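You operate a simulated robot arm through the tools that you are given. There is no shell and no other tool. Be economical: measure what you need, move in short steps, check, and stop when the job is done.

Carry out the task below with a simulated robot arm. There is one attempt and no reset: what you move stays moved.

JOB
Seal the bagged pillow at the heat printed on the bags in the holder, then switch the heater off.
Fine: start once the green lamp is lit; pull the drawer out at the end.

The check looks at the end state, three seconds after you hand in, the way a careful person would. Anything else that was tipped, shoved, dropped, spilled or broken makes it a failure. Lids that push on must go on centred and level and be pressed home; caps that screw on are set level and turned clockwise until they are tight.

ROBOT AND FRAMES
A 7-joint arm with a two-finger parallel gripper on a trunk, on a base that drives. Base frame: it is fixed to the floor where the robot stands at the start and does not move with it; the origin is under the middle of the robot, x ahead of it, y to its left, z up. Units: mm, rad, N and s.
With the tool pointing down near the work surface it reaches from about 100 to 480 mm from the robot's upright axis, wherever it stands. Its first joint turns from -2.897 to 2.897 rad. Places, roughly: bag bundle [0, 1500, 1250]; black power switch [500, 100, 900]; green lamp [700, 100, 1100]; heat dial [700, 0, 900]; orange heater switch [600, -100, 900]; press drawer [500, -600, 800]; pressure dial [600, 100, 900]; red press button [500, -100, 900]. Payload 1.57 kg.
The tool frame sits at the grasp point between the pads (the TCP): z along the fingers, y along the line on which they close. The tips reach 30 mm beyond it. Largest opening 110 mm; finger width 24, thickness 12; the body of the gripper, 48 by 112 mm, starts 78 mm behind the TCP.
Orientation is told as [roll, pitch, yaw] about the base's x, y, z axes, in that order, counted from this pose: with the fingers straight down and closing along the base's y, the tool's x points along the base's -x, its y along +y and its z along -z.

CONTROLS
- The arm moves only by the tool jog_arm. Its argument "deltas" is a list of rows, each a list of 7 numbers: the shift along the tool's x, y, z in mm, then the turn, a rotation vector about the tool's x, y, z in rad, then the finger opening in mm, from 0 to 110. In form: [[x, y, z, rx, ry, rz, grip], ...]. A call has 1 to 10 rows; each row is the pose to reach, as a shift and turn from the pose commanded when the call began, along the tool's axes at that moment. Each row takes 0.2 s and may step no farther than 50 mm and 0.15 rad from the row before; otherwise, or with a gripper value out of range, the whole call is refused. Where a pose cannot be reached the arm comes as near as it can. A force on the tool above 40 N (or 10 N above the force at the start of the call, whichever is more), or a blocked arm, ends the call early, and 0.2 s more pass. Each finger travels about 45 mm/s and halts on what it meets, pressing with about 41 N; the grip force reading is that of the motor and also rises with nothing between the fingers. The clock runs only during rows and for 0.2 s after the last one: add rows that repeat a pose to give the fingers time. The reply holds the time, the measured pose of the TCP, the force on the tool along the base axes, the opening and the grip force, in the units named above and with some noise, with the torque about the TCP (base axes, N m) and any sound that the robot's microphone picked up.
- Cameras (640 x 400 px; columns grow to the right, rows downward): "scene" is now at [8.6, 143.5, 1575.9]; the picture's right is [-0.15, -0.99, 0.00], its down [-0.82, 0.12, -0.56] and it looks along [0.56, -0.08, -0.83] (base axes); focal length 214 px, centre (320, 200). "wrist" rides on the gripper at [70, 16, -141] in the tool frame; the picture's right is [-0.23, 0.97, 0.00], its down [-0.86, -0.20, -0.48] and it looks along [-0.47, -0.11, 0.88] (tool axes); focal length 222 px, centre (320, 200).
- grab_frame(camera): a new picture of that camera. The clock stands still meanwhile.
- raise_lower(by): slides the trunk up (or, below 0, down) by that many mm; the arm and the scene camera ride with it, the base frame stays. It gives what a move gives, with no picture.
- base_move(legs): drives the robot by 1 to 6 legs, each [ahead, turn to the left] in mm and rad, along the robot's own axes; the way and the turn of a leg run together, so that a leg with both is an arc; at most 1500 mm and 3.142 rad a leg. The arm and the cameras ride along, it lands a little off, and it stops where it bumps. It gives what a move gives.
- aim_head(pan, tilt): turns the head with the scene camera to pan (to the left, within 2.705 rad either way) and tilt (down, from -0.506 to 1.204), counted from straight ahead of the robot. It gives what a move gives.
- measure_at(camera, pixels): for up to 12 pixels [column, row] of the newest picture of that camera ("zoom" is the newest enlarged one), the place [x, y, z] in the base frame of the surface seen there, good to about 2 mm. The clock stands still meanwhile.
- inspect(camera, box): a new picture of the part [left, top, right, bottom] of that camera's present view, enlarged. The clock stands still meanwhile.
- job_done(): hands the job in; it is judged then, once.

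Go step by step. Measure first, check grasps and placings, and put right what went wrong. The budget is 80 turns and 52 pictures, counting those below and the enlarged ones. Unless the task says otherwise, let go and move clear before handing in, and close with one line.

The tools are called after "Emit:" as a command line: name --pt "numbers of a row" for each row, then --argument value for the rest, lists and objects as JSON in quotes. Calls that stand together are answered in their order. jog_arm: Moves the arm, as the interface text tells. Its arguments: {"type":"object","properties":{"deltas":{"type":"array","items":{"type":"array","items":{"type":"number"}}}},"required":["deltas"]} The other tools are called the same way: raise_lower (by) slides the trunk up or down; base_move (legs) drives the base; aim_head (pan, tilt) turns the head that bears the scene camera; grab_frame (camera) takes a picture; measure_at (camera, pixels) gives the place of the surface under pixels of a picture; inspect (camera, box) takes an enlarged picture of a part of a camera's view; job_done () hands the job in.

At the start:

```text
t: 0.0
tcp_pos: [397.2, -273.4, 1196.0]
ee_rot: [0.0, 0.001, 0.001]
ft_force: [-0.1, 0.1, -0.4]
torque: [0.02, -0.06, 0.03]
opening: 110.1
grasp_force: 0.1
trunk travel left (down, up): [-525.0, 65.0]
robot x, y, heading: [3.9, 0.2, 0.005]
head pan, tilt: [-0.15, 0.974]
```

scene: 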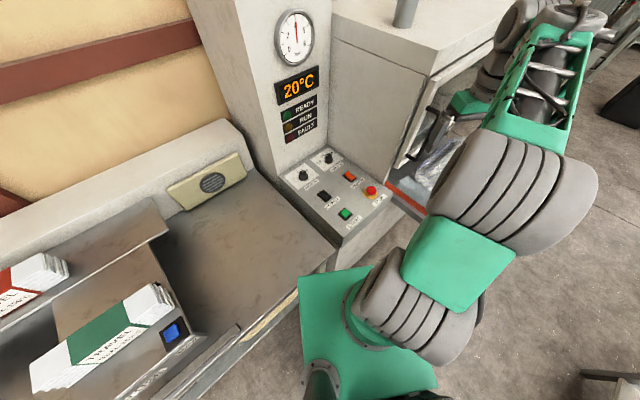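
wrist: 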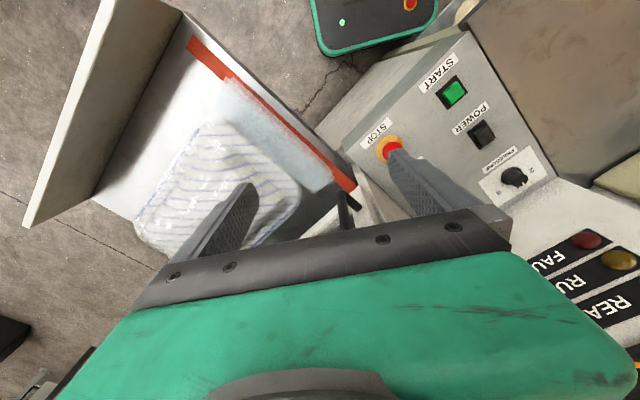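

The scene shows the panel around (330,190) with dials, switches, and a display of 20°C. I'll enlarge the panel and the bag holder to read them.

Emit:
inspect --camera "scene" --box '[260, 60, 420, 240]'

Emit:
inspect --camera "scene" --box '[0, 220, 220, 400]'

Emit:
inspect --camera "wrist" --box '[330, 40, 640, 330]'

```text
2.22 times, centred on (340, 150) of scene
```

zoom: 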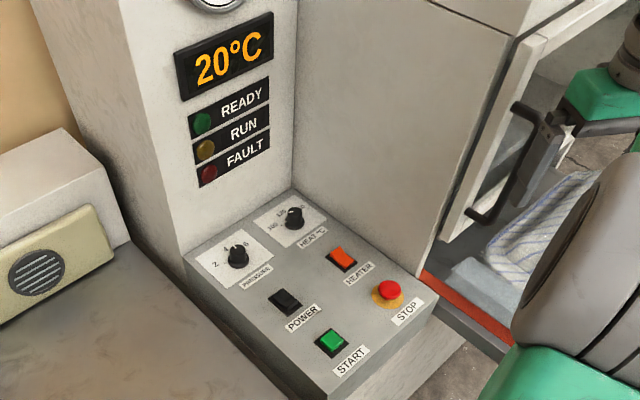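

```text
2.22 times, centred on (110, 310) of scene
```

zoom: 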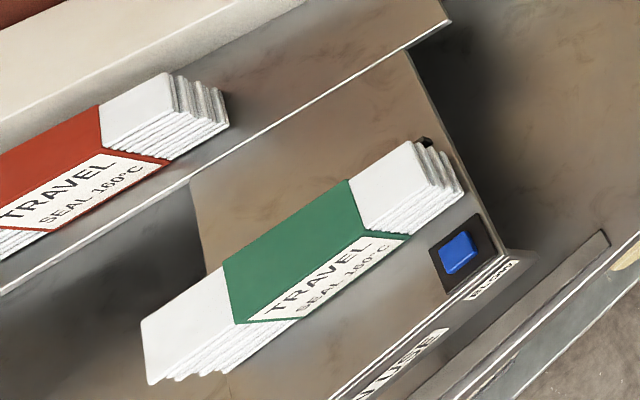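

```text
1.38 times, centred on (485, 185) of wrist
```

zoom: 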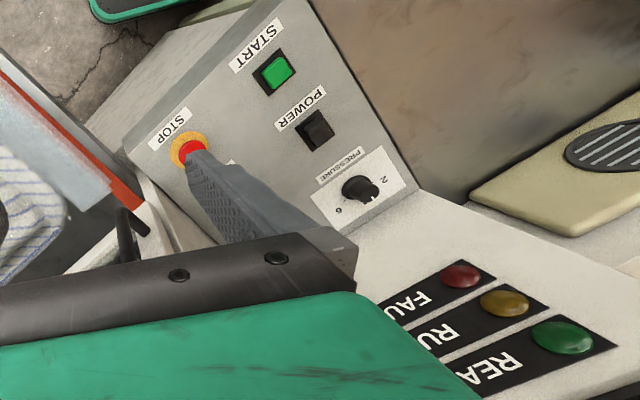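

Two bundles are visible: red on the shelf and green on the "…USE" holder, plus a blue button. I'll pan left to see them whole and read the heat.

Emit:
aim_head --pan 0.7 --tilt 0.9

Emit:
grab_frame --camera "scene"

```text
t: 1.2
tcp_pos: [398.4, -273.0, 1195.9]
ee_rot: [0.0, 0.0, -0.001]
ft_force: [0.7, -0.7, 0.2]
torque: [-0.03, -0.02, -0.03]
opening: 110.2
grasp_force: 0.1
trunk travel left (down, up): [-525.0, 65.0]
robot x, y, heading: [-0.3, 1.6, -0.002]
head pan, tilt: [0.7, 0.901]
```

```text
46 pictures are left
```

scene: 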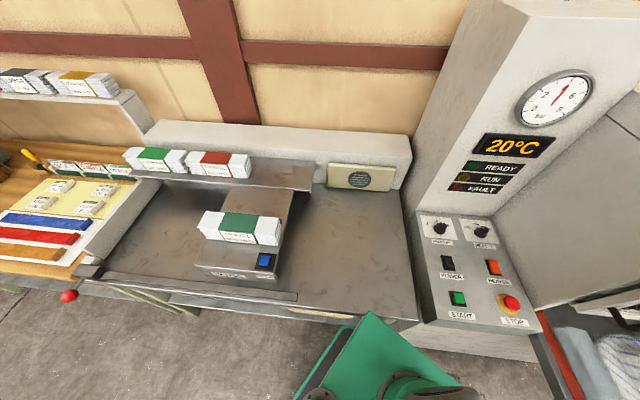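

Emit:
inspect --camera "scene" --box '[110, 140, 320, 290]'

Emit:
inspect --camera "scene" --box '[0, 50, 190, 260]'

Emit:
measure_at --camera "scene" --pixels '[[240, 228], [155, 160], [225, 165], [265, 261], [440, 228], [481, 232], [448, 262], [494, 267], [458, 298], [510, 303], [472, 166], [355, 178]]'

```text
2.67 times, centred on (215, 215) of scene
```

zoom: 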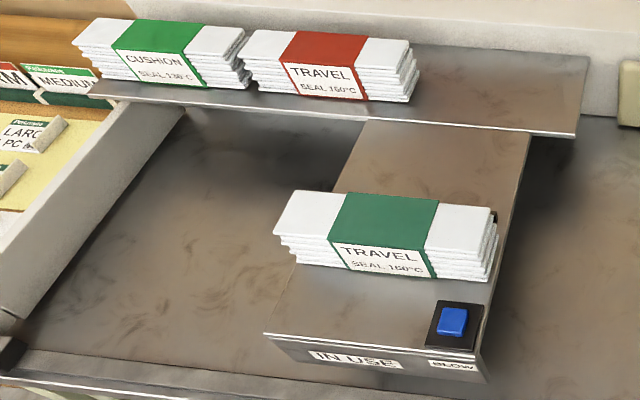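

```text
1.90 times, centred on (95, 155) of scene
```

zoom: 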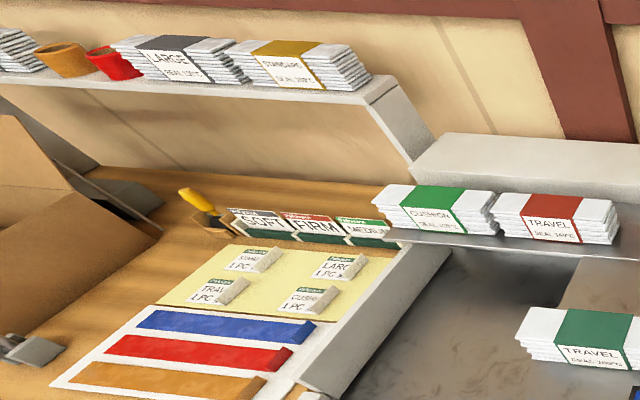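

```text
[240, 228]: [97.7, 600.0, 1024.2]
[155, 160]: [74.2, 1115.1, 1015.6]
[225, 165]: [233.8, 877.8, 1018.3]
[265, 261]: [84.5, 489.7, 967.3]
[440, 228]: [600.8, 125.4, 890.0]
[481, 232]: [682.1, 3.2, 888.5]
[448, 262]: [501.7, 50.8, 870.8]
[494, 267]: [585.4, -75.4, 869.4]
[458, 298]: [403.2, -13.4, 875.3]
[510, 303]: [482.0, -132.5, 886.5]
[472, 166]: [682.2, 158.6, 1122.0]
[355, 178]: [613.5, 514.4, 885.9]
```

The in-use holder carries TRAVEL bags; the figure is 160 or 180. I'll zoom tightly.

Emit:
inspect --camera "scene" --box '[215, 220, 263, 250]'

Emit:
inspect --camera "scene" --box '[410, 205, 550, 335]'

```text
13.33 times, centred on (239, 235) of scene
```

zoom: 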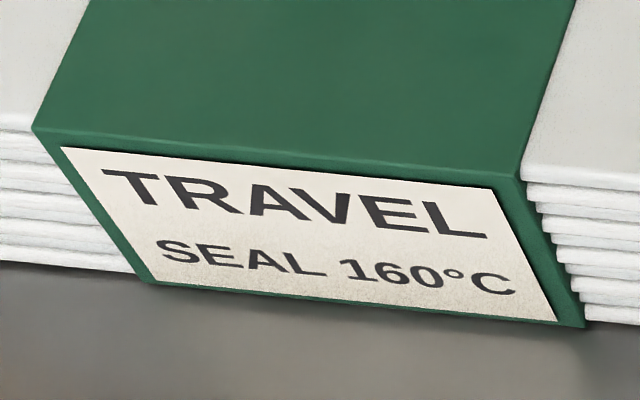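

```text
3.08 times, centred on (480, 270) of scene
```

zoom: 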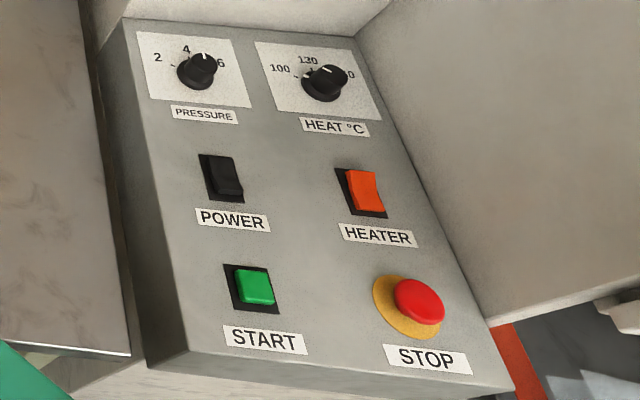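

The label reads 160 °C. Now I'll look tightly at the dials, the gauge/lamps, and the drawer on the right.

Emit:
inspect --camera "scene" --box '[425, 210, 505, 260]'

Emit:
inspect --camera "scene" --box '[430, 60, 610, 200]'

Emit:
aim_head --pan -0.6 --tilt 0.9

Emit:
grab_frame --camera "scene"

```text
8.00 times, centred on (465, 235) of scene
```

zoom: 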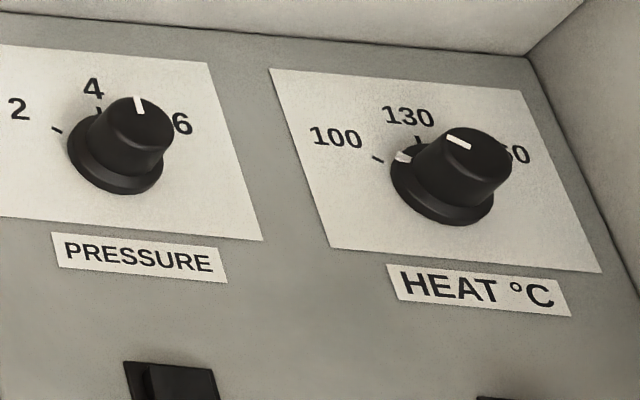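

```text
2.86 times, centred on (520, 130) of scene
```

zoom: 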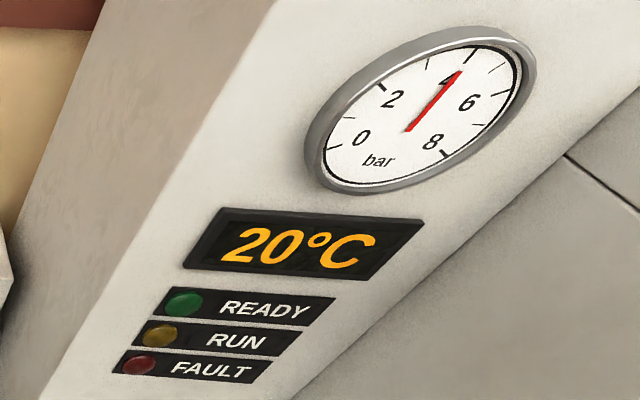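

```text
t: 2.6
tcp_pos: [398.7, -272.4, 1195.9]
ee_rot: [0.001, 0.0, -0.001]
ft_force: [-0.2, -1.0, -0.5]
torque: [-0.01, 0.0, -0.02]
opening: 109.8
grasp_force: 0.0
trunk travel left (down, up): [-525.0, 65.0]
robot x, y, heading: [2.3, -3.4, -0.004]
head pan, tilt: [-0.6, 0.901]
```

```text
39 pictures are left
```

scene: 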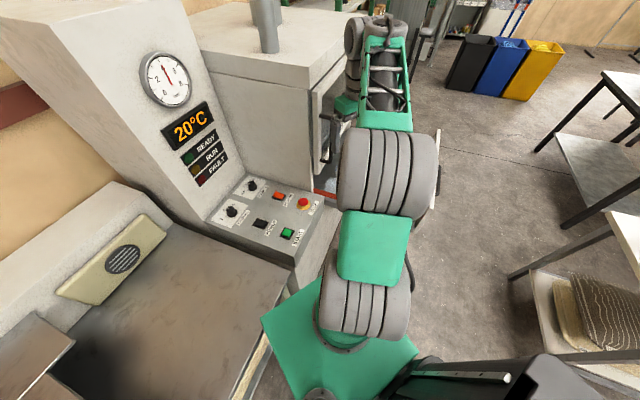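

Dial reads 100; the display shows 20 °C with all lamps dark. The drawer is hidden behind the arm from here, so I'll use the wrist view plus measurements.

Emit:
inspect --camera "wrist" --box '[0, 0, 400, 300]'

Emit:
grab_frame --camera "wrist"

Emit:
measure_at --camera "wrist" --pixels '[[220, 60], [340, 185], [345, 210], [250, 110], [230, 140], [160, 210], [120, 90], [170, 5], [30, 225], [100, 200], [390, 145], [455, 93]]'

```text
1.33 times, centred on (200, 150) of wrist
```

zoom: 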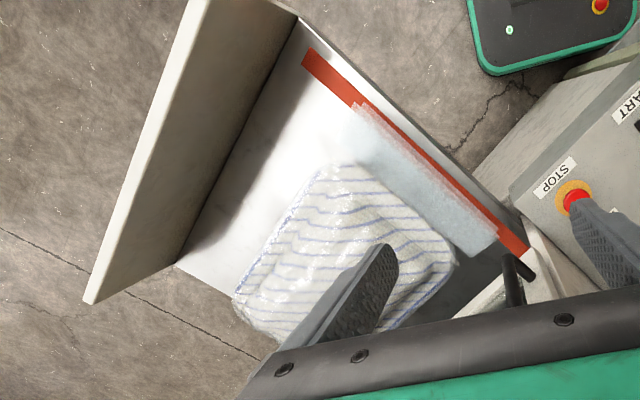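

```text
37 pictures are left
```

wrist: 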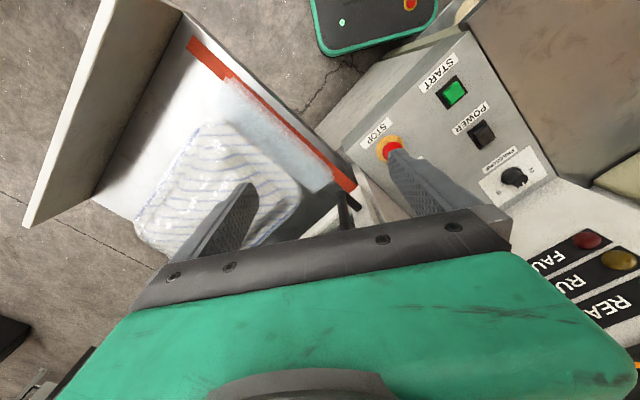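

```text
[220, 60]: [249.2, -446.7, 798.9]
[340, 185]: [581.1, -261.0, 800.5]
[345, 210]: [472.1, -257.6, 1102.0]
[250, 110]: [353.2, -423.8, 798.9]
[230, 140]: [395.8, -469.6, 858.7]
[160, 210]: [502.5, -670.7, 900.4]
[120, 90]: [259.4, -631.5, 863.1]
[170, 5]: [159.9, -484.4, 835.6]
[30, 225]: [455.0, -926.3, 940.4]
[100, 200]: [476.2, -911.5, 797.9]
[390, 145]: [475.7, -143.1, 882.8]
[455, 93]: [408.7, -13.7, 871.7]
```

The drawer is open with the bag mouth over the red sealing strip, and the machine stands turned about 33°. I need a look at the robot's base footprint and the machine's front, so I'll tilt the head down.

Emit:
aim_head --pan 0.25 --tilt 1.2

Emit:
grab_frame --camera "scene"

Emit:
measure_at --camera "wrist" --pixels '[[318, 10], [330, 50], [345, 50], [425, 15], [370, 30], [345, 150], [465, 30]]'

```text
t: 3.8
tcp_pos: [397.9, -272.5, 1195.1]
ee_rot: [0.0, -0.001, -0.001]
ft_force: [0.6, 0.7, -0.2]
torque: [0.0, 0.02, 0.06]
opening: 109.9
grasp_force: 0.1
trunk travel left (down, up): [-525.0, 65.0]
robot x, y, heading: [-1.5, 2.4, 0.001]
head pan, tilt: [0.25, 1.201]
```

```text
36 pictures are left
```

scene: 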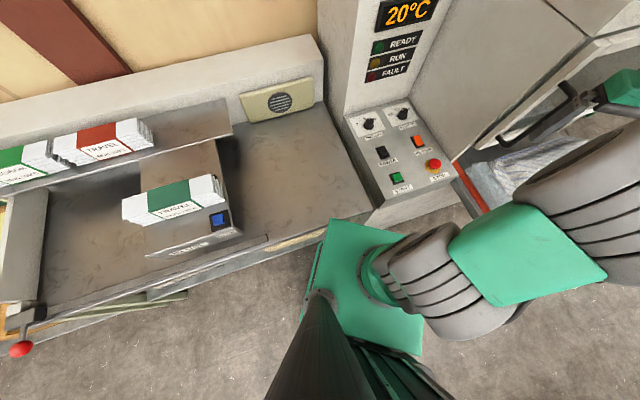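

```text
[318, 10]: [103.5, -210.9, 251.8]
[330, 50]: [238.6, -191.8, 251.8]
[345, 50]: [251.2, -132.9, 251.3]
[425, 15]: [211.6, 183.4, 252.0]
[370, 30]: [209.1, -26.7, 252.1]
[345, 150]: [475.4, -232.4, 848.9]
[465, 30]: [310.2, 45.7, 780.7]
```

The base is about 410 mm wide and reaches 250 ahead. I need to know whether there's knee space under the panel and where the arm axis is, so I'll zoom.

Emit:
measure_at --camera "scene" --pixels '[[350, 270], [330, 222], [420, 350], [375, 270], [375, 228], [430, 208], [455, 160], [570, 87], [535, 130], [480, 200], [480, 150], [370, 200]]'

Emit:
inspect --camera "scene" --box '[330, 80, 640, 270]'

```text
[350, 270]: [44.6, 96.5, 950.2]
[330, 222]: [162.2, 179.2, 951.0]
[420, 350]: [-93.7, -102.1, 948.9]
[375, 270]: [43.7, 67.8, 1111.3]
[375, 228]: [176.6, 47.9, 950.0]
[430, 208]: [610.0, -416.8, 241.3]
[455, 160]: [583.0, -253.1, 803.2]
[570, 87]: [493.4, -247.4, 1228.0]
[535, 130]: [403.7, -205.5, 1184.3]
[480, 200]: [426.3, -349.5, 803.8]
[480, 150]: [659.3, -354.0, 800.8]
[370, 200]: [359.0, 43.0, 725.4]
```

```text
2.06 times, centred on (485, 175) of scene
```

zoom: 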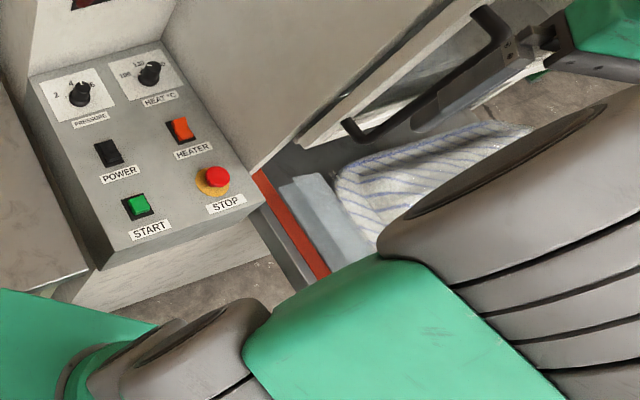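

The area around the drawer and a raised handle (570,87) isn't clear from here. Before backing off for a better view, I'll look behind.

Emit:
aim_head --pan -2.7 --tilt 0.7

Emit:
grab_frame --camera "scene"

```text
t: 6.4
tcp_pos: [397.6, -271.7, 1194.7]
ee_rot: [-0.001, 0.0, -0.001]
ft_force: [-0.3, -0.1, 0.2]
torque: [-0.03, -0.01, -0.03]
opening: 110.1
grasp_force: 0.1
trunk travel left (down, up): [-525.0, 65.0]
robot x, y, heading: [-0.2, 2.8, 0.001]
head pan, tilt: [-2.7, 0.7]
```

```text
34 pictures are left
```

scene: 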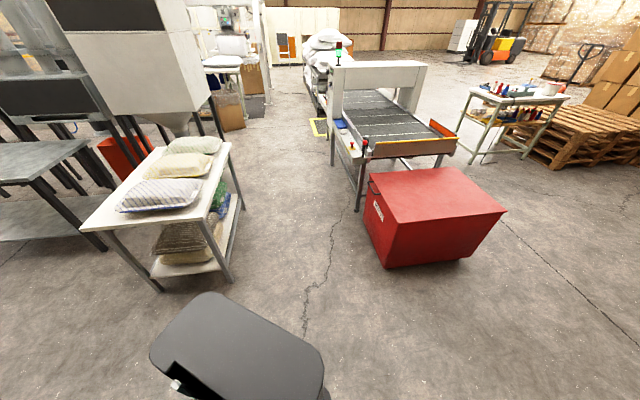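

Clear floor behind, with a red crate (430,215) and a shelf (150,220). I'll measure their near edges.

Emit:
measure_at --camera "scene" --pixels '[[385, 267], [475, 255], [160, 290], [230, 280], [310, 300], [240, 300]]'

```text
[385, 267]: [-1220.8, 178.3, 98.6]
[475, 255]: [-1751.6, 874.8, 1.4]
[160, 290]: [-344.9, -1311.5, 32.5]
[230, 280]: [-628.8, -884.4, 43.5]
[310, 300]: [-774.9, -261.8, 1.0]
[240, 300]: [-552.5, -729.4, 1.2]
```

Backing 450 mm is clear; then I'll look at the machine.

Emit:
base_move --legs '[[-450, 0]]'

Emit:
aim_head --pan -0.2 --tilt 0.6

Emit:
grab_frame --camera "scene"

Emit:
grab_frame --camera "wrist"

```text
t: 9.1
tcp_pos: [-59.3, -272.4, 1195.2]
ee_rot: [0.001, 0.001, -0.005]
ft_force: [0.1, -0.5, 1.7]
torque: [0.0, -0.02, 0.02]
opening: 110.1
grasp_force: 0.0
trunk travel left (down, up): [-525.0, 65.0]
robot x, y, heading: [-458.5, 3.2, -0.002]
head pan, tilt: [-2.7, 0.7]
```

```text
t: 11.4
tcp_pos: [-58.9, -273.8, 1194.0]
ee_rot: [0.002, 0.0, -0.003]
ft_force: [-0.2, -0.3, 0.2]
torque: [-0.01, 0.02, 0.0]
opening: 110.2
grasp_force: 0.1
trunk travel left (down, up): [-525.0, 65.0]
robot x, y, heading: [-456.1, -0.4, -0.006]
head pan, tilt: [-0.201, 0.6]
```

```text
33 pictures are left
```

scene: 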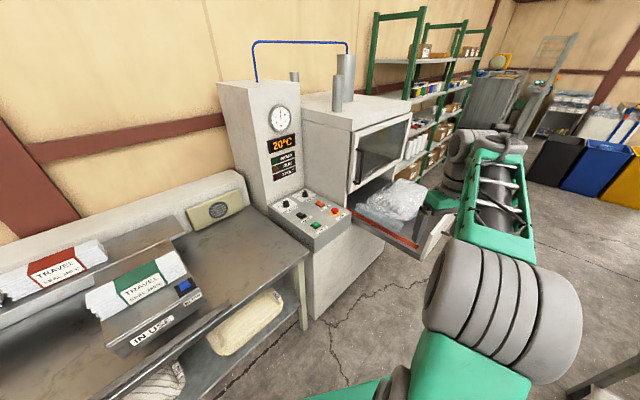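

```text
32 pictures are left
```

wrist: 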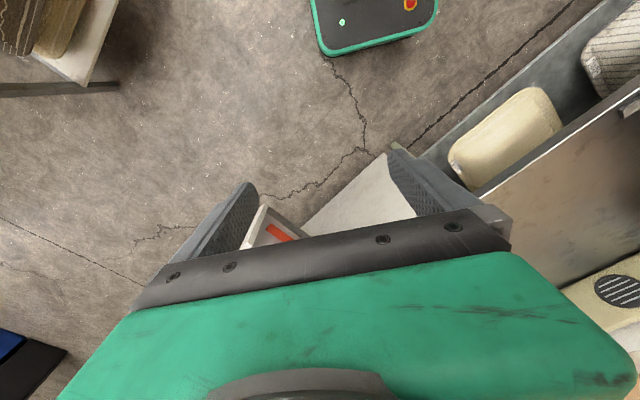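

The panel cabinet stands on the floor; the press is the box with a windowed front and vertical handle (358,165). Zooming.

Emit:
inspect --camera "scene" --box '[240, 80, 480, 320]'

Emit:
measure_at --camera "scene" --pixels '[[320, 315], [305, 290], [330, 280], [365, 250], [358, 165], [410, 120], [350, 190], [400, 270], [350, 130], [300, 325], [380, 170], [350, 215]]'

```text
1.67 times, centred on (360, 200) of scene
```

zoom: 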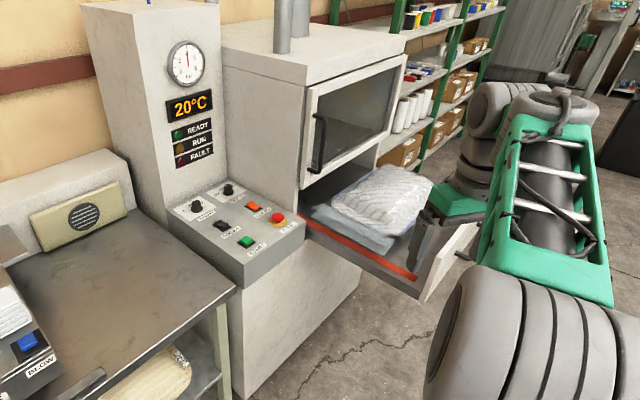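

```text
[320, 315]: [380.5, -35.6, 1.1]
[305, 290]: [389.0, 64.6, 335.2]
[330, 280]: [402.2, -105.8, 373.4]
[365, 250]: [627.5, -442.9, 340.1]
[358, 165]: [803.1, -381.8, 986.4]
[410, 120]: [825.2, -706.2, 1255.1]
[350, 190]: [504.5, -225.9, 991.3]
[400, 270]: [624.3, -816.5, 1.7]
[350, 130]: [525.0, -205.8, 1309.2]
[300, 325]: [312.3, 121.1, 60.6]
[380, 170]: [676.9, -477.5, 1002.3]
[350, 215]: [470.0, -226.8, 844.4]
```

The press has a fixed windowed front; the drawer slides below it along about 30° heading. I'll drive round to stand squarely in front of the drawer to look at its front.

Emit:
base_move --legs '[[0, -1.25], [1000, 0], [0, 1.77]]'

Emit:
aim_head --pan 0.1 --tilt 0.7

Emit:
grab_frame --camera "scene"

Emit:
grab_frame --camera "wrist"

```text
t: 23.9
tcp_pos: [347.5, -954.6, 1195.6]
ee_rot: [0.0, -0.001, 0.558]
ft_force: [0.5, -0.6, -0.4]
torque: [0.01, -0.03, -0.02]
opening: 110.1
grasp_force: 0.1
trunk travel left (down, up): [-525.0, 65.0]
robot x, y, heading: [-134.4, -933.3, 0.556]
head pan, tilt: [-0.201, 0.6]
```

```text
t: 24.7
tcp_pos: [347.9, -954.4, 1194.1]
ee_rot: [0.001, 0.001, 0.557]
ft_force: [-1.1, -0.7, 0.8]
torque: [-0.01, 0.0, -0.03]
opening: 110.2
grasp_force: 0.0
trunk travel left (down, up): [-525.0, 65.0]
robot x, y, heading: [-135.6, -930.7, 0.558]
head pan, tilt: [0.099, 0.7]
```

```text
30 pictures are left
```

scene: 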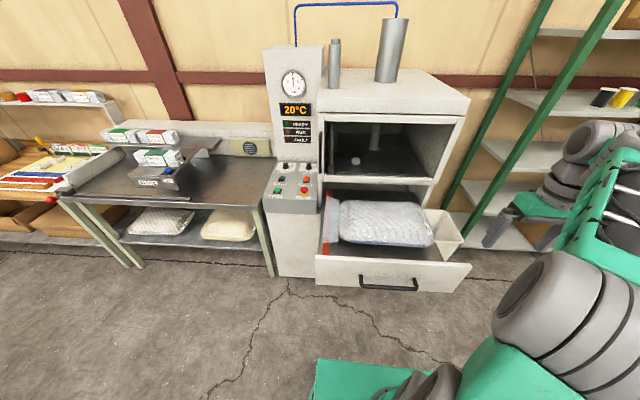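

```text
29 pictures are left
```

wrist: 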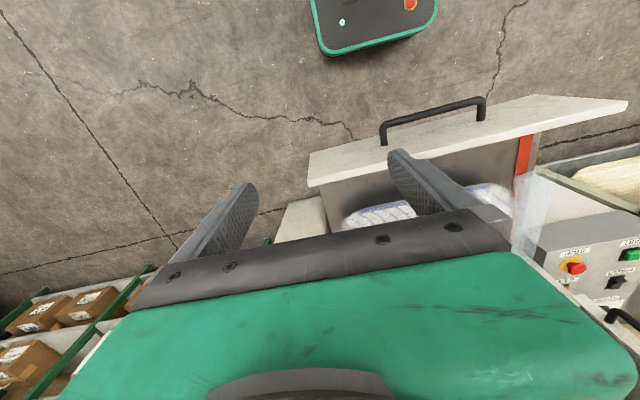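

Now the drawer front with a D-handle (388,282) is visible. Zooming on the press and measuring.

Emit:
inspect --camera "scene" --box '[250, 40, 490, 310]'

Emit:
measure_at --camera "scene" --pixels '[[318, 281], [318, 259], [470, 266], [465, 290], [362, 283], [388, 288], [415, 287], [327, 185], [433, 181], [330, 120], [435, 205], [328, 218]]'

Emit:
measure_at --camera "wrist" --pixels '[[383, 130], [430, 112], [482, 101], [310, 160], [625, 103], [535, 98], [330, 185], [530, 150]]'

```text
1.48 times, centred on (370, 175) of scene
```

zoom: 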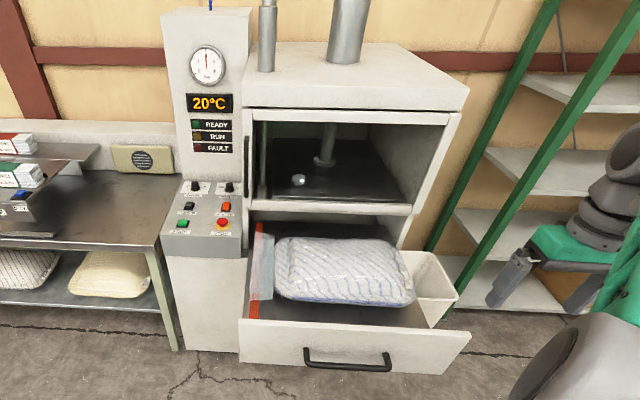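

```text
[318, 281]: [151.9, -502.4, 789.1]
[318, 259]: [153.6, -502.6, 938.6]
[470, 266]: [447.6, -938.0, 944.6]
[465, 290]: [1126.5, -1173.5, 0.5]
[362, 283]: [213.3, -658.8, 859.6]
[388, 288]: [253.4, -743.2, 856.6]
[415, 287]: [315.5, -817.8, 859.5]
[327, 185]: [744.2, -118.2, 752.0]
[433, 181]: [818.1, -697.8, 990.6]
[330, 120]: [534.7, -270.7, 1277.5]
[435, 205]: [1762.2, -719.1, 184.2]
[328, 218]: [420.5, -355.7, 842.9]
```

```text
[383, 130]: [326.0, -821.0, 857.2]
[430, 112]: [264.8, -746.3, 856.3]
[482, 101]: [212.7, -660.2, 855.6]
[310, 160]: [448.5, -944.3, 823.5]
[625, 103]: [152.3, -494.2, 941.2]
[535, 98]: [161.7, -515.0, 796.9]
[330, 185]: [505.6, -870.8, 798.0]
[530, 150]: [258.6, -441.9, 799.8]
```

The drawer front is a plane with normal at 0.594 rad, handle bar centre (262,-743,858). I'll square up and drive closer so that the arm can push the face above the handle.

Emit:
base_move --legs '[[0, 0.037], [140, 0]]'

```text
t: 26.4
tcp_pos: [463.6, -858.0, 1195.6]
ee_rot: [-0.001, 0.001, 0.595]
ft_force: [0.3, 0.6, -0.2]
torque: [-0.07, 0.03, 0.0]
opening: 110.0
grasp_force: 0.2
trunk travel left (down, up): [-525.0, 65.0]
robot x, y, heading: [-17.2, -854.5, 0.59]
head pan, tilt: [0.099, 0.7]
```

TCP is at n≈-96, t≈971 in drawer axes; I'll shift it to n≈-195, t≈763 at this height with fingers closed.

Emit:
jog_arm --pt "20 42 0 0 0 0 50" --pt "40 84 0 0 0 0 0" --pt "60 126 0 0 0 0 0" --pt "80 168 0 0 0 0 0" --pt "99 208 0 0 0 0 0" --pt "99 208 0 0 0 0 0"

Emit:
raise_lower --by -277

Emit:
aim_head --pan -0.05 --tilt 0.9

Emit:
grab_frame --camera "scene"

```text
t: 27.8
tcp_pos: [265.8, -740.5, 1196.7]
ee_rot: [0.0, 0.0, 0.592]
ft_force: [-0.1, -0.4, -0.7]
torque: [-0.04, -0.02, -0.02]
opening: 0.0
grasp_force: 7.1
trunk travel left (down, up): [-525.0, 65.0]
robot x, y, heading: [-20.2, -852.1, 0.595]
head pan, tilt: [0.099, 0.7]
```

```text
t: 30.6
tcp_pos: [266.7, -739.7, 920.5]
ee_rot: [0.001, 0.0, 0.595]
ft_force: [0.2, -0.1, -0.4]
torque: [-0.03, 0.0, 0.02]
opening: 0.0
grasp_force: 21.8
trunk travel left (down, up): [-248.0, 342.0]
robot x, y, heading: [-16.6, -853.5, 0.588]
head pan, tilt: [0.099, 0.7]
```

```text
t: 31.4
tcp_pos: [266.9, -740.3, 918.8]
ee_rot: [0.002, 0.0, 0.595]
ft_force: [1.8, -0.6, -0.5]
torque: [-0.02, -0.02, -0.01]
opening: 0.0
grasp_force: 21.2
trunk travel left (down, up): [-248.0, 342.0]
robot x, y, heading: [-17.5, -856.6, 0.594]
head pan, tilt: [-0.051, 0.901]
```

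```text
27 pictures are left
```

scene: 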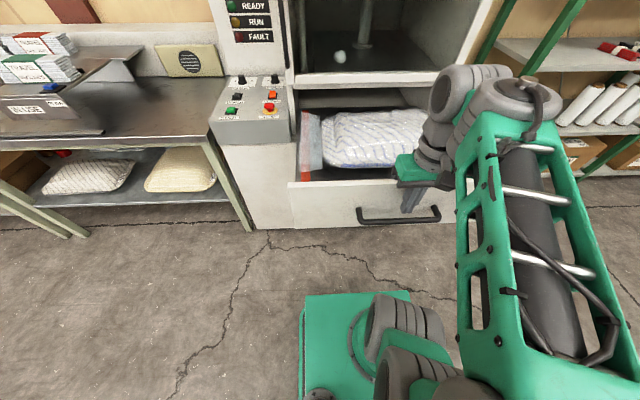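

The fingers are in front of the drawer face, above the handle (410,195). Driving ahead 380 mm to push most of the way.

Emit:
base_move --legs '[[380, 0]]'

Emit:
grab_frame --camera "scene"

```text
t: 33.8
tcp_pos: [578.8, -528.1, 919.4]
ee_rot: [-0.001, 0.0, 0.595]
ft_force: [0.7, 0.2, 0.2]
torque: [-0.04, 0.02, -0.04]
opening: 0.0
grasp_force: 20.9
trunk travel left (down, up): [-248.0, 342.0]
robot x, y, heading: [296.9, -639.9, 0.596]
head pan, tilt: [-0.051, 0.901]
```

```text
26 pictures are left
```

scene: 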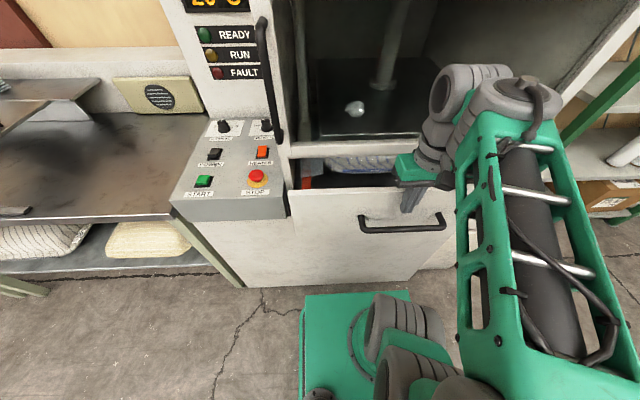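

Drawer follows (face now near n≈200). I'll finish with the arm in force-limited steps.

Emit:
jog_arm --pt "-15 0 0 0 0 0 0" --pt "-30 0 0 0 0 0 0" --pt "-45 0 0 0 0 0 0" --pt "-60 0 0 0 0 0 0" --pt "-75 0 0 0 0 0 0" --pt "-85 0 0 0 0 0 0" --pt "-95 0 0 0 0 0 0" --pt "-105 0 0 0 0 0 0" --pt "-115 0 0 0 0 0 0"

Emit:
grab_frame --camera "scene"

```text
t: 35.1
tcp_pos: [636.3, -489.1, 921.0]
ee_rot: [0.001, 0.009, 0.592]
ft_force: [-31.8, -16.7, 2.0]
torque: [2.0, -3.79, -0.1]
opening: 0.0
grasp_force: 21.1
trunk travel left (down, up): [-248.0, 342.0]
robot x, y, heading: [289.7, -643.7, 0.597]
head pan, tilt: [-0.051, 0.901]
stopped in row 6: the force on the tool passed its limit at 59 N (the readings are from after the stop); the commanded pose is now the measured one
```

```text
25 pictures are left
```

scene: 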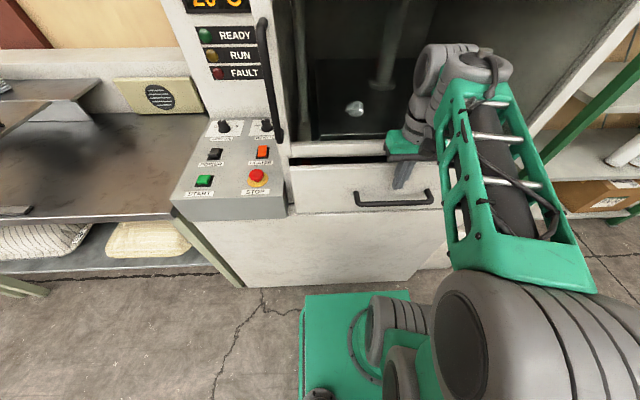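

It stopped at n≈254 with 59 N. I'll check whether that's the drawer's end stop or the gripper touching the lip above.

Emit:
inspect --camera "scene" --box '[270, 80, 470, 220]'

Emit:
measure_at --camera "zoom" --pixels '[[80, 265], [80, 290], [350, 265], [300, 215], [60, 215], [100, 235], [560, 215], [560, 270], [450, 370]]'

```text
2.86 times, centred on (370, 150) of scene
```

zoom: 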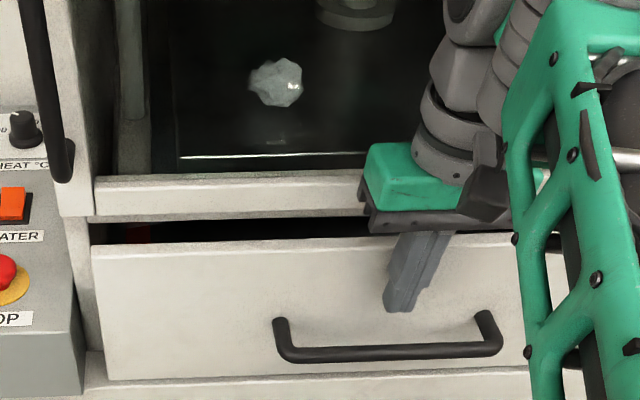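

```text
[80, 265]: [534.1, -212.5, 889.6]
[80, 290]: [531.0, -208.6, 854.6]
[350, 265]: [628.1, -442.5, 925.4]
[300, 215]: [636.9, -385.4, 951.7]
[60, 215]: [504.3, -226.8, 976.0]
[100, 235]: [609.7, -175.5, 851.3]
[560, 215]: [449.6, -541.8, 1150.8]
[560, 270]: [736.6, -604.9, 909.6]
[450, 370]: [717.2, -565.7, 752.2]
```

The torque shows contact ~120 mm above the TCP: the gripper body touched the bar, not the drawer's stop. I'll back off, go lower, and push on the handle bar, which stands 45 mm out.

Emit:
jog_arm --pt "35 0 0 0 0 0 0" --pt "65 0 0 0 0 0 0" --pt "65 0 30 0 0 0 0" --pt "65 0 62 0 0 0 0" --pt "65 0 62 0 0 0 0"

Emit:
jog_arm --pt "-12 0 0 0 0 0 0" --pt "-24 0 0 0 0 0 0" --pt "-34 0 0 0 0 0 0" --pt "-44 0 0 0 0 0 0" --pt "-54 0 0 0 0 0 0" --pt "-64 0 0 0 0 0 0" --pt "-74 0 0 0 0 0 0"

Emit:
inspect --camera "scene" --box '[270, 80, 470, 220]'

Emit:
measure_at --camera "zoom" --pixels '[[350, 265], [200, 260], [300, 190], [200, 205], [120, 245], [80, 300]]'

```text
t: 36.1
tcp_pos: [593.5, -516.3, 803.8]
ee_rot: [0.06, 0.21, 0.611]
ft_force: [-1.7, -3.4, 0.5]
torque: [0.18, -0.1, -0.13]
opening: 0.2
grasp_force: 21.2
trunk travel left (down, up): [-248.0, 342.0]
robot x, y, heading: [291.4, -645.0, 0.59]
head pan, tilt: [-0.051, 0.901]
stopped in row 5: the force on the tool passed its limit at 100 N (the readings are from after the stop); the commanded pose is now the measured one
```

```text
t: 36.5
tcp_pos: [595.6, -517.0, 808.7]
ee_rot: [0.057, 0.204, 0.602]
ft_force: [0.3, -0.5, -0.3]
torque: [0.03, -0.02, -0.02]
opening: 0.1
grasp_force: 21.3
trunk travel left (down, up): [-248.0, 342.0]
robot x, y, heading: [294.0, -644.0, 0.596]
head pan, tilt: [-0.051, 0.901]
stopped in row 1: the force on the tool passed its limit at 57 N (the readings are from after the stop); the commanded pose is now the measured one
```

```text
2.86 times, centred on (370, 150) of scene
```

zoom: 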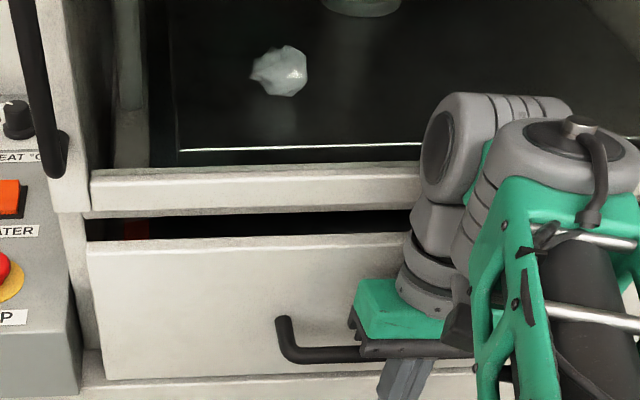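

```text
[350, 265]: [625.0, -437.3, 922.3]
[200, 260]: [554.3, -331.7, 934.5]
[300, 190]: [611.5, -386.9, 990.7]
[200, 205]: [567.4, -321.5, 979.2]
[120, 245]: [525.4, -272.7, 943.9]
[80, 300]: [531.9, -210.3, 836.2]
```

The descent overshot: TCP is at z≈809 with ~0.2 rad tilt, hand near the handle. I'll retreat from the drawer gently first.

Emit:
jog_arm --pt "15 0 0 0 0 0 0" --pt "30 0 0 0 0 0 0" --pt "50 0 0 0 0 0 0" --pt "70 0 0 0 0 0 0" --pt "70 0 0 0 0 0 0"

Emit:
grab_frame --camera "scene"

```text
t: 37.2
tcp_pos: [555.6, -536.1, 796.9]
ee_rot: [0.111, 0.334, 0.651]
ft_force: [2.4, 0.6, 19.7]
torque: [0.39, -1.22, 0.02]
opening: 0.1
grasp_force: 21.4
trunk travel left (down, up): [-248.0, 342.0]
robot x, y, heading: [291.5, -644.1, 0.594]
head pan, tilt: [-0.051, 0.901]
stopped in row 3: the force on the tool passed its limit at 54 N (the readings are from after the stop); the commanded pose is now the measured one
```

```text
22 pictures are left
```

scene: 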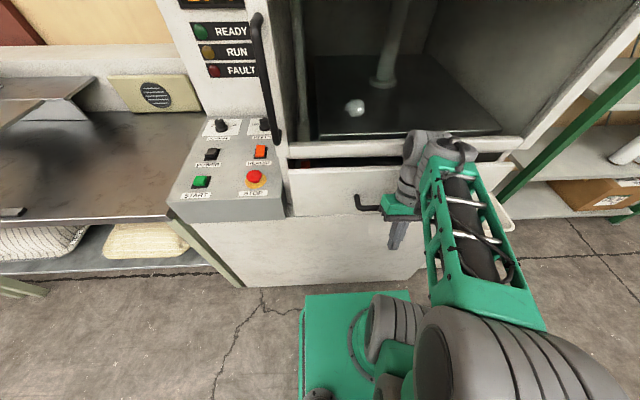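

The hand is resting on the handle bar (force +20 N up) and the arm is folded awkwardly. I'll lift straight up first, then back away.

Emit:
jog_arm --pt "8 0 -19 0 0 0 0" --pt "15 0 -38 0 0 0 0" --pt "22 0 -56 0 0 0 0" --pt "35 0 -65 0 0 0 0" --pt "50 0 -65 0 0 0 0" --pt "50 0 -65 0 0 0 0"

```text
t: 38.6
tcp_pos: [529.0, -562.2, 878.5]
ee_rot: [0.106, 0.323, 0.65]
ft_force: [0.3, 0.1, 0.1]
torque: [-0.02, 0.0, 0.0]
opening: 0.3
grasp_force: 21.2
trunk travel left (down, up): [-248.0, 342.0]
robot x, y, heading: [290.8, -642.8, 0.593]
head pan, tilt: [-0.051, 0.901]
```

Clear now. I'll back the base 120 mm and straighten the tool to vertical.

Emit:
base_move --legs '[[-120, 0]]'

Emit:
jog_arm --pt "0 0 0 0.032 -0.109 0.013 0" --pt "0 0 0 0.065 -0.217 0.025 0" --pt "0 0 0 0.097 -0.326 0.038 0" --pt "0 0 0 0.097 -0.326 0.038 0"

```text
t: 39.9
tcp_pos: [431.2, -627.2, 878.2]
ee_rot: [0.107, 0.324, 0.652]
ft_force: [0.1, 0.0, -0.6]
torque: [0.01, -0.01, -0.03]
opening: 0.0
grasp_force: 21.4
trunk travel left (down, up): [-248.0, 342.0]
robot x, y, heading: [193.8, -709.6, 0.593]
head pan, tilt: [-0.051, 0.901]
```

```text
t: 40.8
tcp_pos: [432.0, -626.9, 833.7]
ee_rot: [0.094, 0.19, 0.605]
ft_force: [0.1, -0.1, -0.7]
torque: [0.0, 0.01, 0.02]
opening: 0.0
grasp_force: 21.3
trunk travel left (down, up): [-248.0, 342.0]
robot x, y, heading: [194.8, -708.8, 0.595]
head pan, tilt: [-0.051, 0.901]
stopped in row 4: the arm was blocked; the commanded pose is now the measured one
```

A joint limit prevents vertical here: the arm is folded too tightly with the trunk so low. I'll raise the trunk 250 mm and straighten the tool there.

Emit:
raise_lower --by 250

Emit:
jog_arm --pt "-30 0 0 0.03 -0.06 0 0" --pt "-60 0 0 0.06 -0.13 0.005 0" --pt "-90 0 0 0.09 -0.192 0.005 0" --pt "-110 0 0 0.09 -0.192 0.005 0" --pt "-110 0 0 0.09 -0.192 0.005 0"

```text
t: 43.3
tcp_pos: [433.1, -625.2, 1086.1]
ee_rot: [0.091, 0.184, 0.609]
ft_force: [-0.2, -1.0, 0.2]
torque: [0.01, 0.0, 0.02]
opening: 0.0
grasp_force: 21.4
trunk travel left (down, up): [-498.0, 92.0]
robot x, y, heading: [196.6, -711.0, 0.599]
head pan, tilt: [-0.051, 0.901]
```

```text
t: 44.5
tcp_pos: [519.5, -564.3, 1064.4]
ee_rot: [0.0, -0.007, 0.595]
ft_force: [0.8, 0.3, 0.0]
torque: [0.02, 0.0, 0.02]
opening: 0.2
grasp_force: 20.9
trunk travel left (down, up): [-498.0, 92.0]
robot x, y, heading: [193.2, -711.3, 0.594]
head pan, tilt: [-0.051, 0.901]
```

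Vertical again at n≈115, t≈759. Lowering to the handle height (z≈856), still 100 mm clear of the bar.

Emit:
jog_arm --pt "0 0 42 0 0 0 0" --pt "0 0 84 0 0 0 0" --pt "0 0 126 0 0 0 0" --pt "0 0 168 0 0 0 0" --pt "0 0 207 0 0 0 0" --pt "0 0 207 0 0 0 0"

Emit:
jog_arm --pt "-35 0 0 0 0 0 0" --pt "-70 0 0 0 0 0 0" --pt "-85 0 0 0 0 0 0" --pt "-95 0 0 0 0 0 0" --pt "-105 0 0 0 0 0 0" --pt "-113 0 0 0 0 0 0" --pt "-121 0 0 0 0 0 0" --pt "-129 0 0 0 0 0 0"

Emit:
inspect --camera "scene" --box '[250, 60, 490, 220]'

```text
t: 45.9
tcp_pos: [520.9, -563.9, 857.6]
ee_rot: [0.0, -0.006, 0.594]
ft_force: [0.0, -0.2, -0.3]
torque: [0.0, -0.02, -0.02]
opening: 0.0
grasp_force: 21.3
trunk travel left (down, up): [-498.0, 92.0]
robot x, y, heading: [191.8, -713.2, 0.596]
head pan, tilt: [-0.051, 0.901]
```

```text
t: 47.3
tcp_pos: [602.1, -508.1, 854.1]
ee_rot: [0.003, 0.02, 0.59]
ft_force: [-9.1, -5.7, 1.6]
torque: [-0.09, -0.04, 0.04]
opening: 0.1
grasp_force: 21.1
trunk travel left (down, up): [-498.0, 92.0]
robot x, y, heading: [197.5, -711.6, 0.59]
head pan, tilt: [-0.051, 0.901]
stopped in row 6: the force on the tool passed its limit at 47 N (the readings are from after the stop); the commanded pose is now the measured one
```

```text
2.50 times, centred on (370, 140) of scene
```

zoom: 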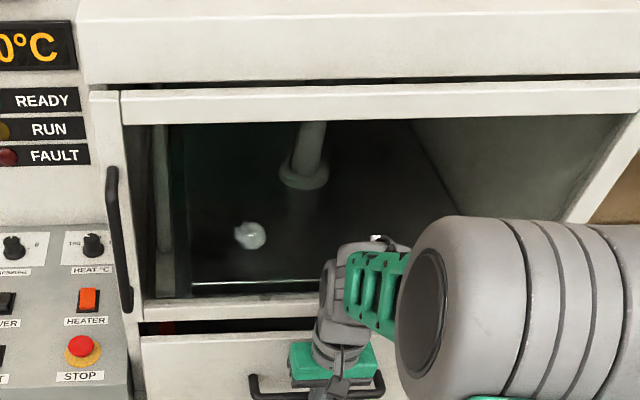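

Now the push is on the handle itself (torque ≈ 0) and it stopped at 47 N. I'll measure the face against the frame to see if it is home.

Emit:
measure_at --camera "zoom" --pixels '[[200, 350], [200, 385], [240, 360], [160, 370], [200, 305], [137, 360]]'

Emit:
jog_arm --pt "-5 0 0 0 0 0 0" --pt "-10 0 0 0 0 0 0" --pt "-15 0 0 0 0 0 0" --pt "-20 0 0 0 0 0 0"

```text
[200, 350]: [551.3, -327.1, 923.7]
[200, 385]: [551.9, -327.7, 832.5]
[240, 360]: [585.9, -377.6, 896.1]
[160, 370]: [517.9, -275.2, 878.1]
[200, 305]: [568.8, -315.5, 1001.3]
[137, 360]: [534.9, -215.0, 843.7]
```

```text
t: 47.8
tcp_pos: [601.1, -507.3, 852.2]
ee_rot: [0.003, 0.036, 0.589]
ft_force: [-9.0, -5.4, 3.2]
torque: [0.0, -0.06, -0.02]
opening: 0.0
grasp_force: 21.1
trunk travel left (down, up): [-498.0, 92.0]
robot x, y, heading: [195.5, -707.5, 0.593]
head pan, tilt: [-0.051, 0.901]
stopped in row 2: the force on the tool passed its limit at 44 N (the readings are from after the stop); the commanded pose is now the measured one
```

The face sits at n≈274 before and after pushing with 45 N, so the drawer is home. I'll retreat the arm and lift it, then drive toward the panel.

Emit:
jog_arm --pt "40 0 0 0 0 0 0" --pt "80 0 0 0 0 0 0" --pt "120 0 0 0 0 0 0" --pt "120 0 -45 0 0 0 0" --pt "120 0 -90 0 0 0 0" --pt "120 0 -135 0 0 0 0" --pt "120 0 -180 0 -0.03 0 0" --pt "120 0 -225 0 -0.036 0 0" --pt "120 0 -250 0 -0.036 0 0"

Emit:
base_move --legs '[[0, 1.071], [430, 0], [0, 0.5], [580, 0]]'

```text
t: 49.8
tcp_pos: [512.6, -568.1, 1105.4]
ee_rot: [0.004, -0.003, 0.591]
ft_force: [0.4, 0.0, 0.3]
torque: [-0.01, 0.02, 0.01]
opening: 0.0
grasp_force: 21.1
trunk travel left (down, up): [-498.0, 92.0]
robot x, y, heading: [192.8, -713.3, 0.593]
head pan, tilt: [-0.051, 0.901]
```

```text
t: 54.8
tcp_pos: [200.7, 3.2, 1105.0]
ee_rot: [0.002, -0.003, 1.639]
ft_force: [0.2, 0.4, 0.0]
torque: [0.01, 0.06, -0.01]
opening: 0.0
grasp_force: 21.1
trunk travel left (down, up): [-498.0, 92.0]
robot x, y, heading: [163.3, -343.0, 1.641]
head pan, tilt: [-0.051, 0.901]
stopped in leg 2: the robot was blocked; the commanded pose is now the measured one
```

The base was blocked at n≈-57. I'll look down to the right to see the clearance to the cabinet.

Emit:
aim_head --pan -0.9 --tilt 1.15

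Emit:
grab_frame --camera "scene"

Emit:
grab_frame --camera "wrist"

```text
t: 55.9
tcp_pos: [197.7, 3.8, 1103.9]
ee_rot: [0.004, -0.003, 1.639]
ft_force: [0.7, 0.1, 1.9]
torque: [0.03, 0.01, 0.02]
opening: 0.0
grasp_force: 21.8
trunk travel left (down, up): [-498.0, 92.0]
robot x, y, heading: [161.6, -342.7, 1.644]
head pan, tilt: [-0.901, 1.15]
```

```text
20 pictures are left
```

scene: 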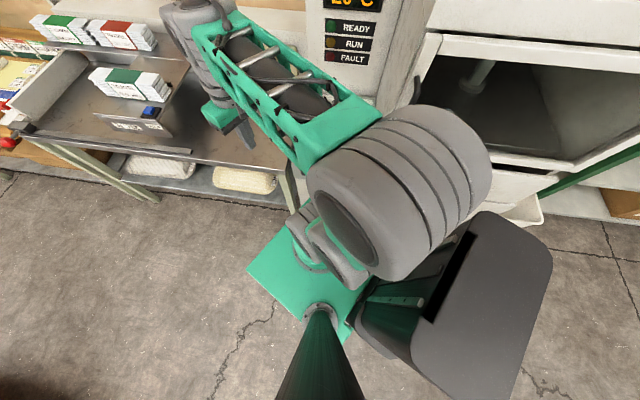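

```text
19 pictures are left
```

wrist: 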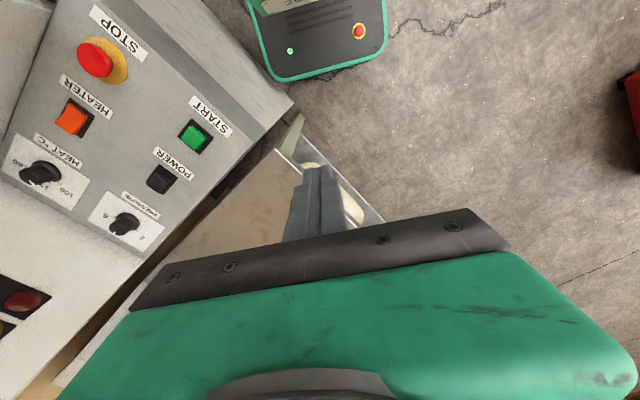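

Emit:
measure_at --camera "wrist" --pixels '[[270, 76], [250, 20], [290, 80], [380, 48], [320, 40], [250, 60], [235, 40], [270, 130]]'

Emit:
measure_at --camera "scene" --pixels '[[480, 230], [548, 250], [440, 395], [400, 330], [465, 240], [500, 190], [460, 130], [400, 110], [535, 185], [360, 300]]'

```text
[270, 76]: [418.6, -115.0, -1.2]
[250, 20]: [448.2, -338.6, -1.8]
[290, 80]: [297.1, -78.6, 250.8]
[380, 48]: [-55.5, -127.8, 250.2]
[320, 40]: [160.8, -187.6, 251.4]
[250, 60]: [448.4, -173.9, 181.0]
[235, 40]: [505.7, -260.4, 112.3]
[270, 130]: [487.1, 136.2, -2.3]
```

```text
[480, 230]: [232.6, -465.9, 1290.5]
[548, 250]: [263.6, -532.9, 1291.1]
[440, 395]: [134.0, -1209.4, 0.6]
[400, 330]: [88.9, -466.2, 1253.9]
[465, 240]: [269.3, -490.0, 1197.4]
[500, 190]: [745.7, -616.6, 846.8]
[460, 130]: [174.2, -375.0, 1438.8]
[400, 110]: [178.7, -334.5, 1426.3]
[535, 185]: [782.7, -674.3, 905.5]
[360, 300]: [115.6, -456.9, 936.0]
```

Visually the base still had ~60 mm, so its bumper outline is larger than the top plate. I'm already at t≈376, straight before the heat dial column, so I'll turn to face the panel and creep forward.

Emit:
base_move --legs '[[0, -1.05], [60, 0]]'

```text
t: 56.8
tcp_pos: [201.9, 2.7, 1105.0]
ee_rot: [0.003, -0.002, 1.626]
ft_force: [1.1, 0.7, 0.1]
torque: [-0.01, 0.0, 0.0]
opening: 0.1
grasp_force: 21.1
trunk travel left (down, up): [-498.0, 92.0]
robot x, y, heading: [161.4, -346.5, 1.638]
head pan, tilt: [-0.901, 1.15]
stopped in leg 1: the robot was blocked; the commanded pose is now the measured one
```

Blocked again, so it is in contact; I'll back up 120 mm first, then turn.

Emit:
base_move --legs '[[-120, 0], [0, -1.05]]'

```text
t: 59.9
tcp_pos: [424.6, -229.5, 1104.7]
ee_rot: [0.007, -0.001, 0.928]
ft_force: [-7.2, 9.8, -1.2]
torque: [-1.02, -0.74, 0.29]
opening: 0.0
grasp_force: 21.7
trunk travel left (down, up): [-498.0, 92.0]
robot x, y, heading: [168.1, -463.6, 0.912]
head pan, tilt: [-0.901, 1.15]
stopped in leg 2: the force on the tool passed its limit at 94 N (the readings are from after the stop); the commanded pose is now the measured one
```

The gripper touched the press's vertical door handle near (472,-258,1100). I'll turn back left and check that nothing was disturbed.

Emit:
base_move --legs '[[0, 0.25]]'

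Emit:
aim_head --pan -0.5 --tilt 0.85

Emit:
grab_frame --camera "scene"

```text
t: 61.1
tcp_pos: [358.6, -172.7, 1105.7]
ee_rot: [0.007, -0.001, 1.177]
ft_force: [-0.3, 0.0, 0.0]
torque: [-0.03, 0.01, -0.03]
opening: 0.0
grasp_force: 21.1
trunk travel left (down, up): [-498.0, 92.0]
robot x, y, heading: [169.7, -461.3, 1.158]
head pan, tilt: [-0.901, 1.15]
```

```text
t: 62.0
tcp_pos: [359.8, -172.7, 1106.2]
ee_rot: [0.008, -0.002, 1.176]
ft_force: [-0.6, 0.1, 0.1]
torque: [-0.04, 0.0, 0.01]
opening: 0.3
grasp_force: 21.1
trunk travel left (down, up): [-498.0, 92.0]
robot x, y, heading: [169.4, -460.4, 1.161]
head pan, tilt: [-0.499, 0.85]
```

```text
18 pictures are left
```

scene: 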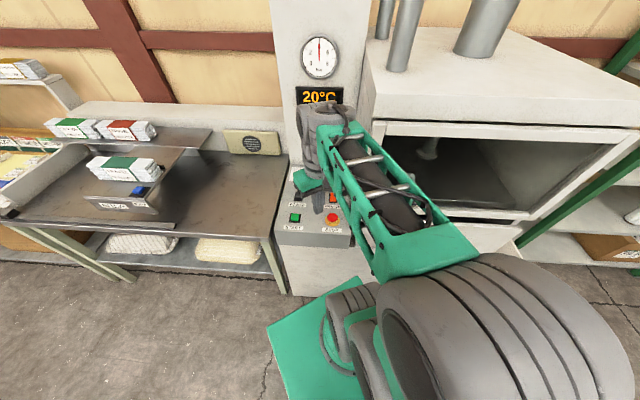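

Nothing is disturbed. I'll shift the gripper left to avoid the door handle, sidestep to t≈330, then face the panel and drive nearer.

Emit:
jog_arm --pt "0 40 0 0 0 0 0" --pt "0 80 0 0 0 0 0" --pt "0 100 0 0 0 0 0" --pt "0 100 0 0 0 0 0"

Emit:
base_move --legs '[[0, 1.005], [147, 0], [0, -1.571], [95, 0]]'

```text
t: 63.0
tcp_pos: [266.6, -134.0, 1104.6]
ee_rot: [0.008, -0.002, 1.178]
ft_force: [0.2, -0.2, 1.0]
torque: [0.02, 0.0, 0.03]
opening: 0.0
grasp_force: 21.6
trunk travel left (down, up): [-498.0, 92.0]
robot x, y, heading: [170.3, -462.3, 1.161]
head pan, tilt: [-0.499, 0.85]
```

```text
t: 71.5
tcp_pos: [441.3, -79.1, 1105.3]
ee_rot: [0.006, -0.002, 0.562]
ft_force: [0.3, 1.0, 0.2]
torque: [0.04, 0.03, -0.05]
opening: 0.0
grasp_force: 21.3
trunk travel left (down, up): [-498.0, 92.0]
robot x, y, heading: [169.4, -292.3, 0.545]
head pan, tilt: [-0.499, 0.85]
```

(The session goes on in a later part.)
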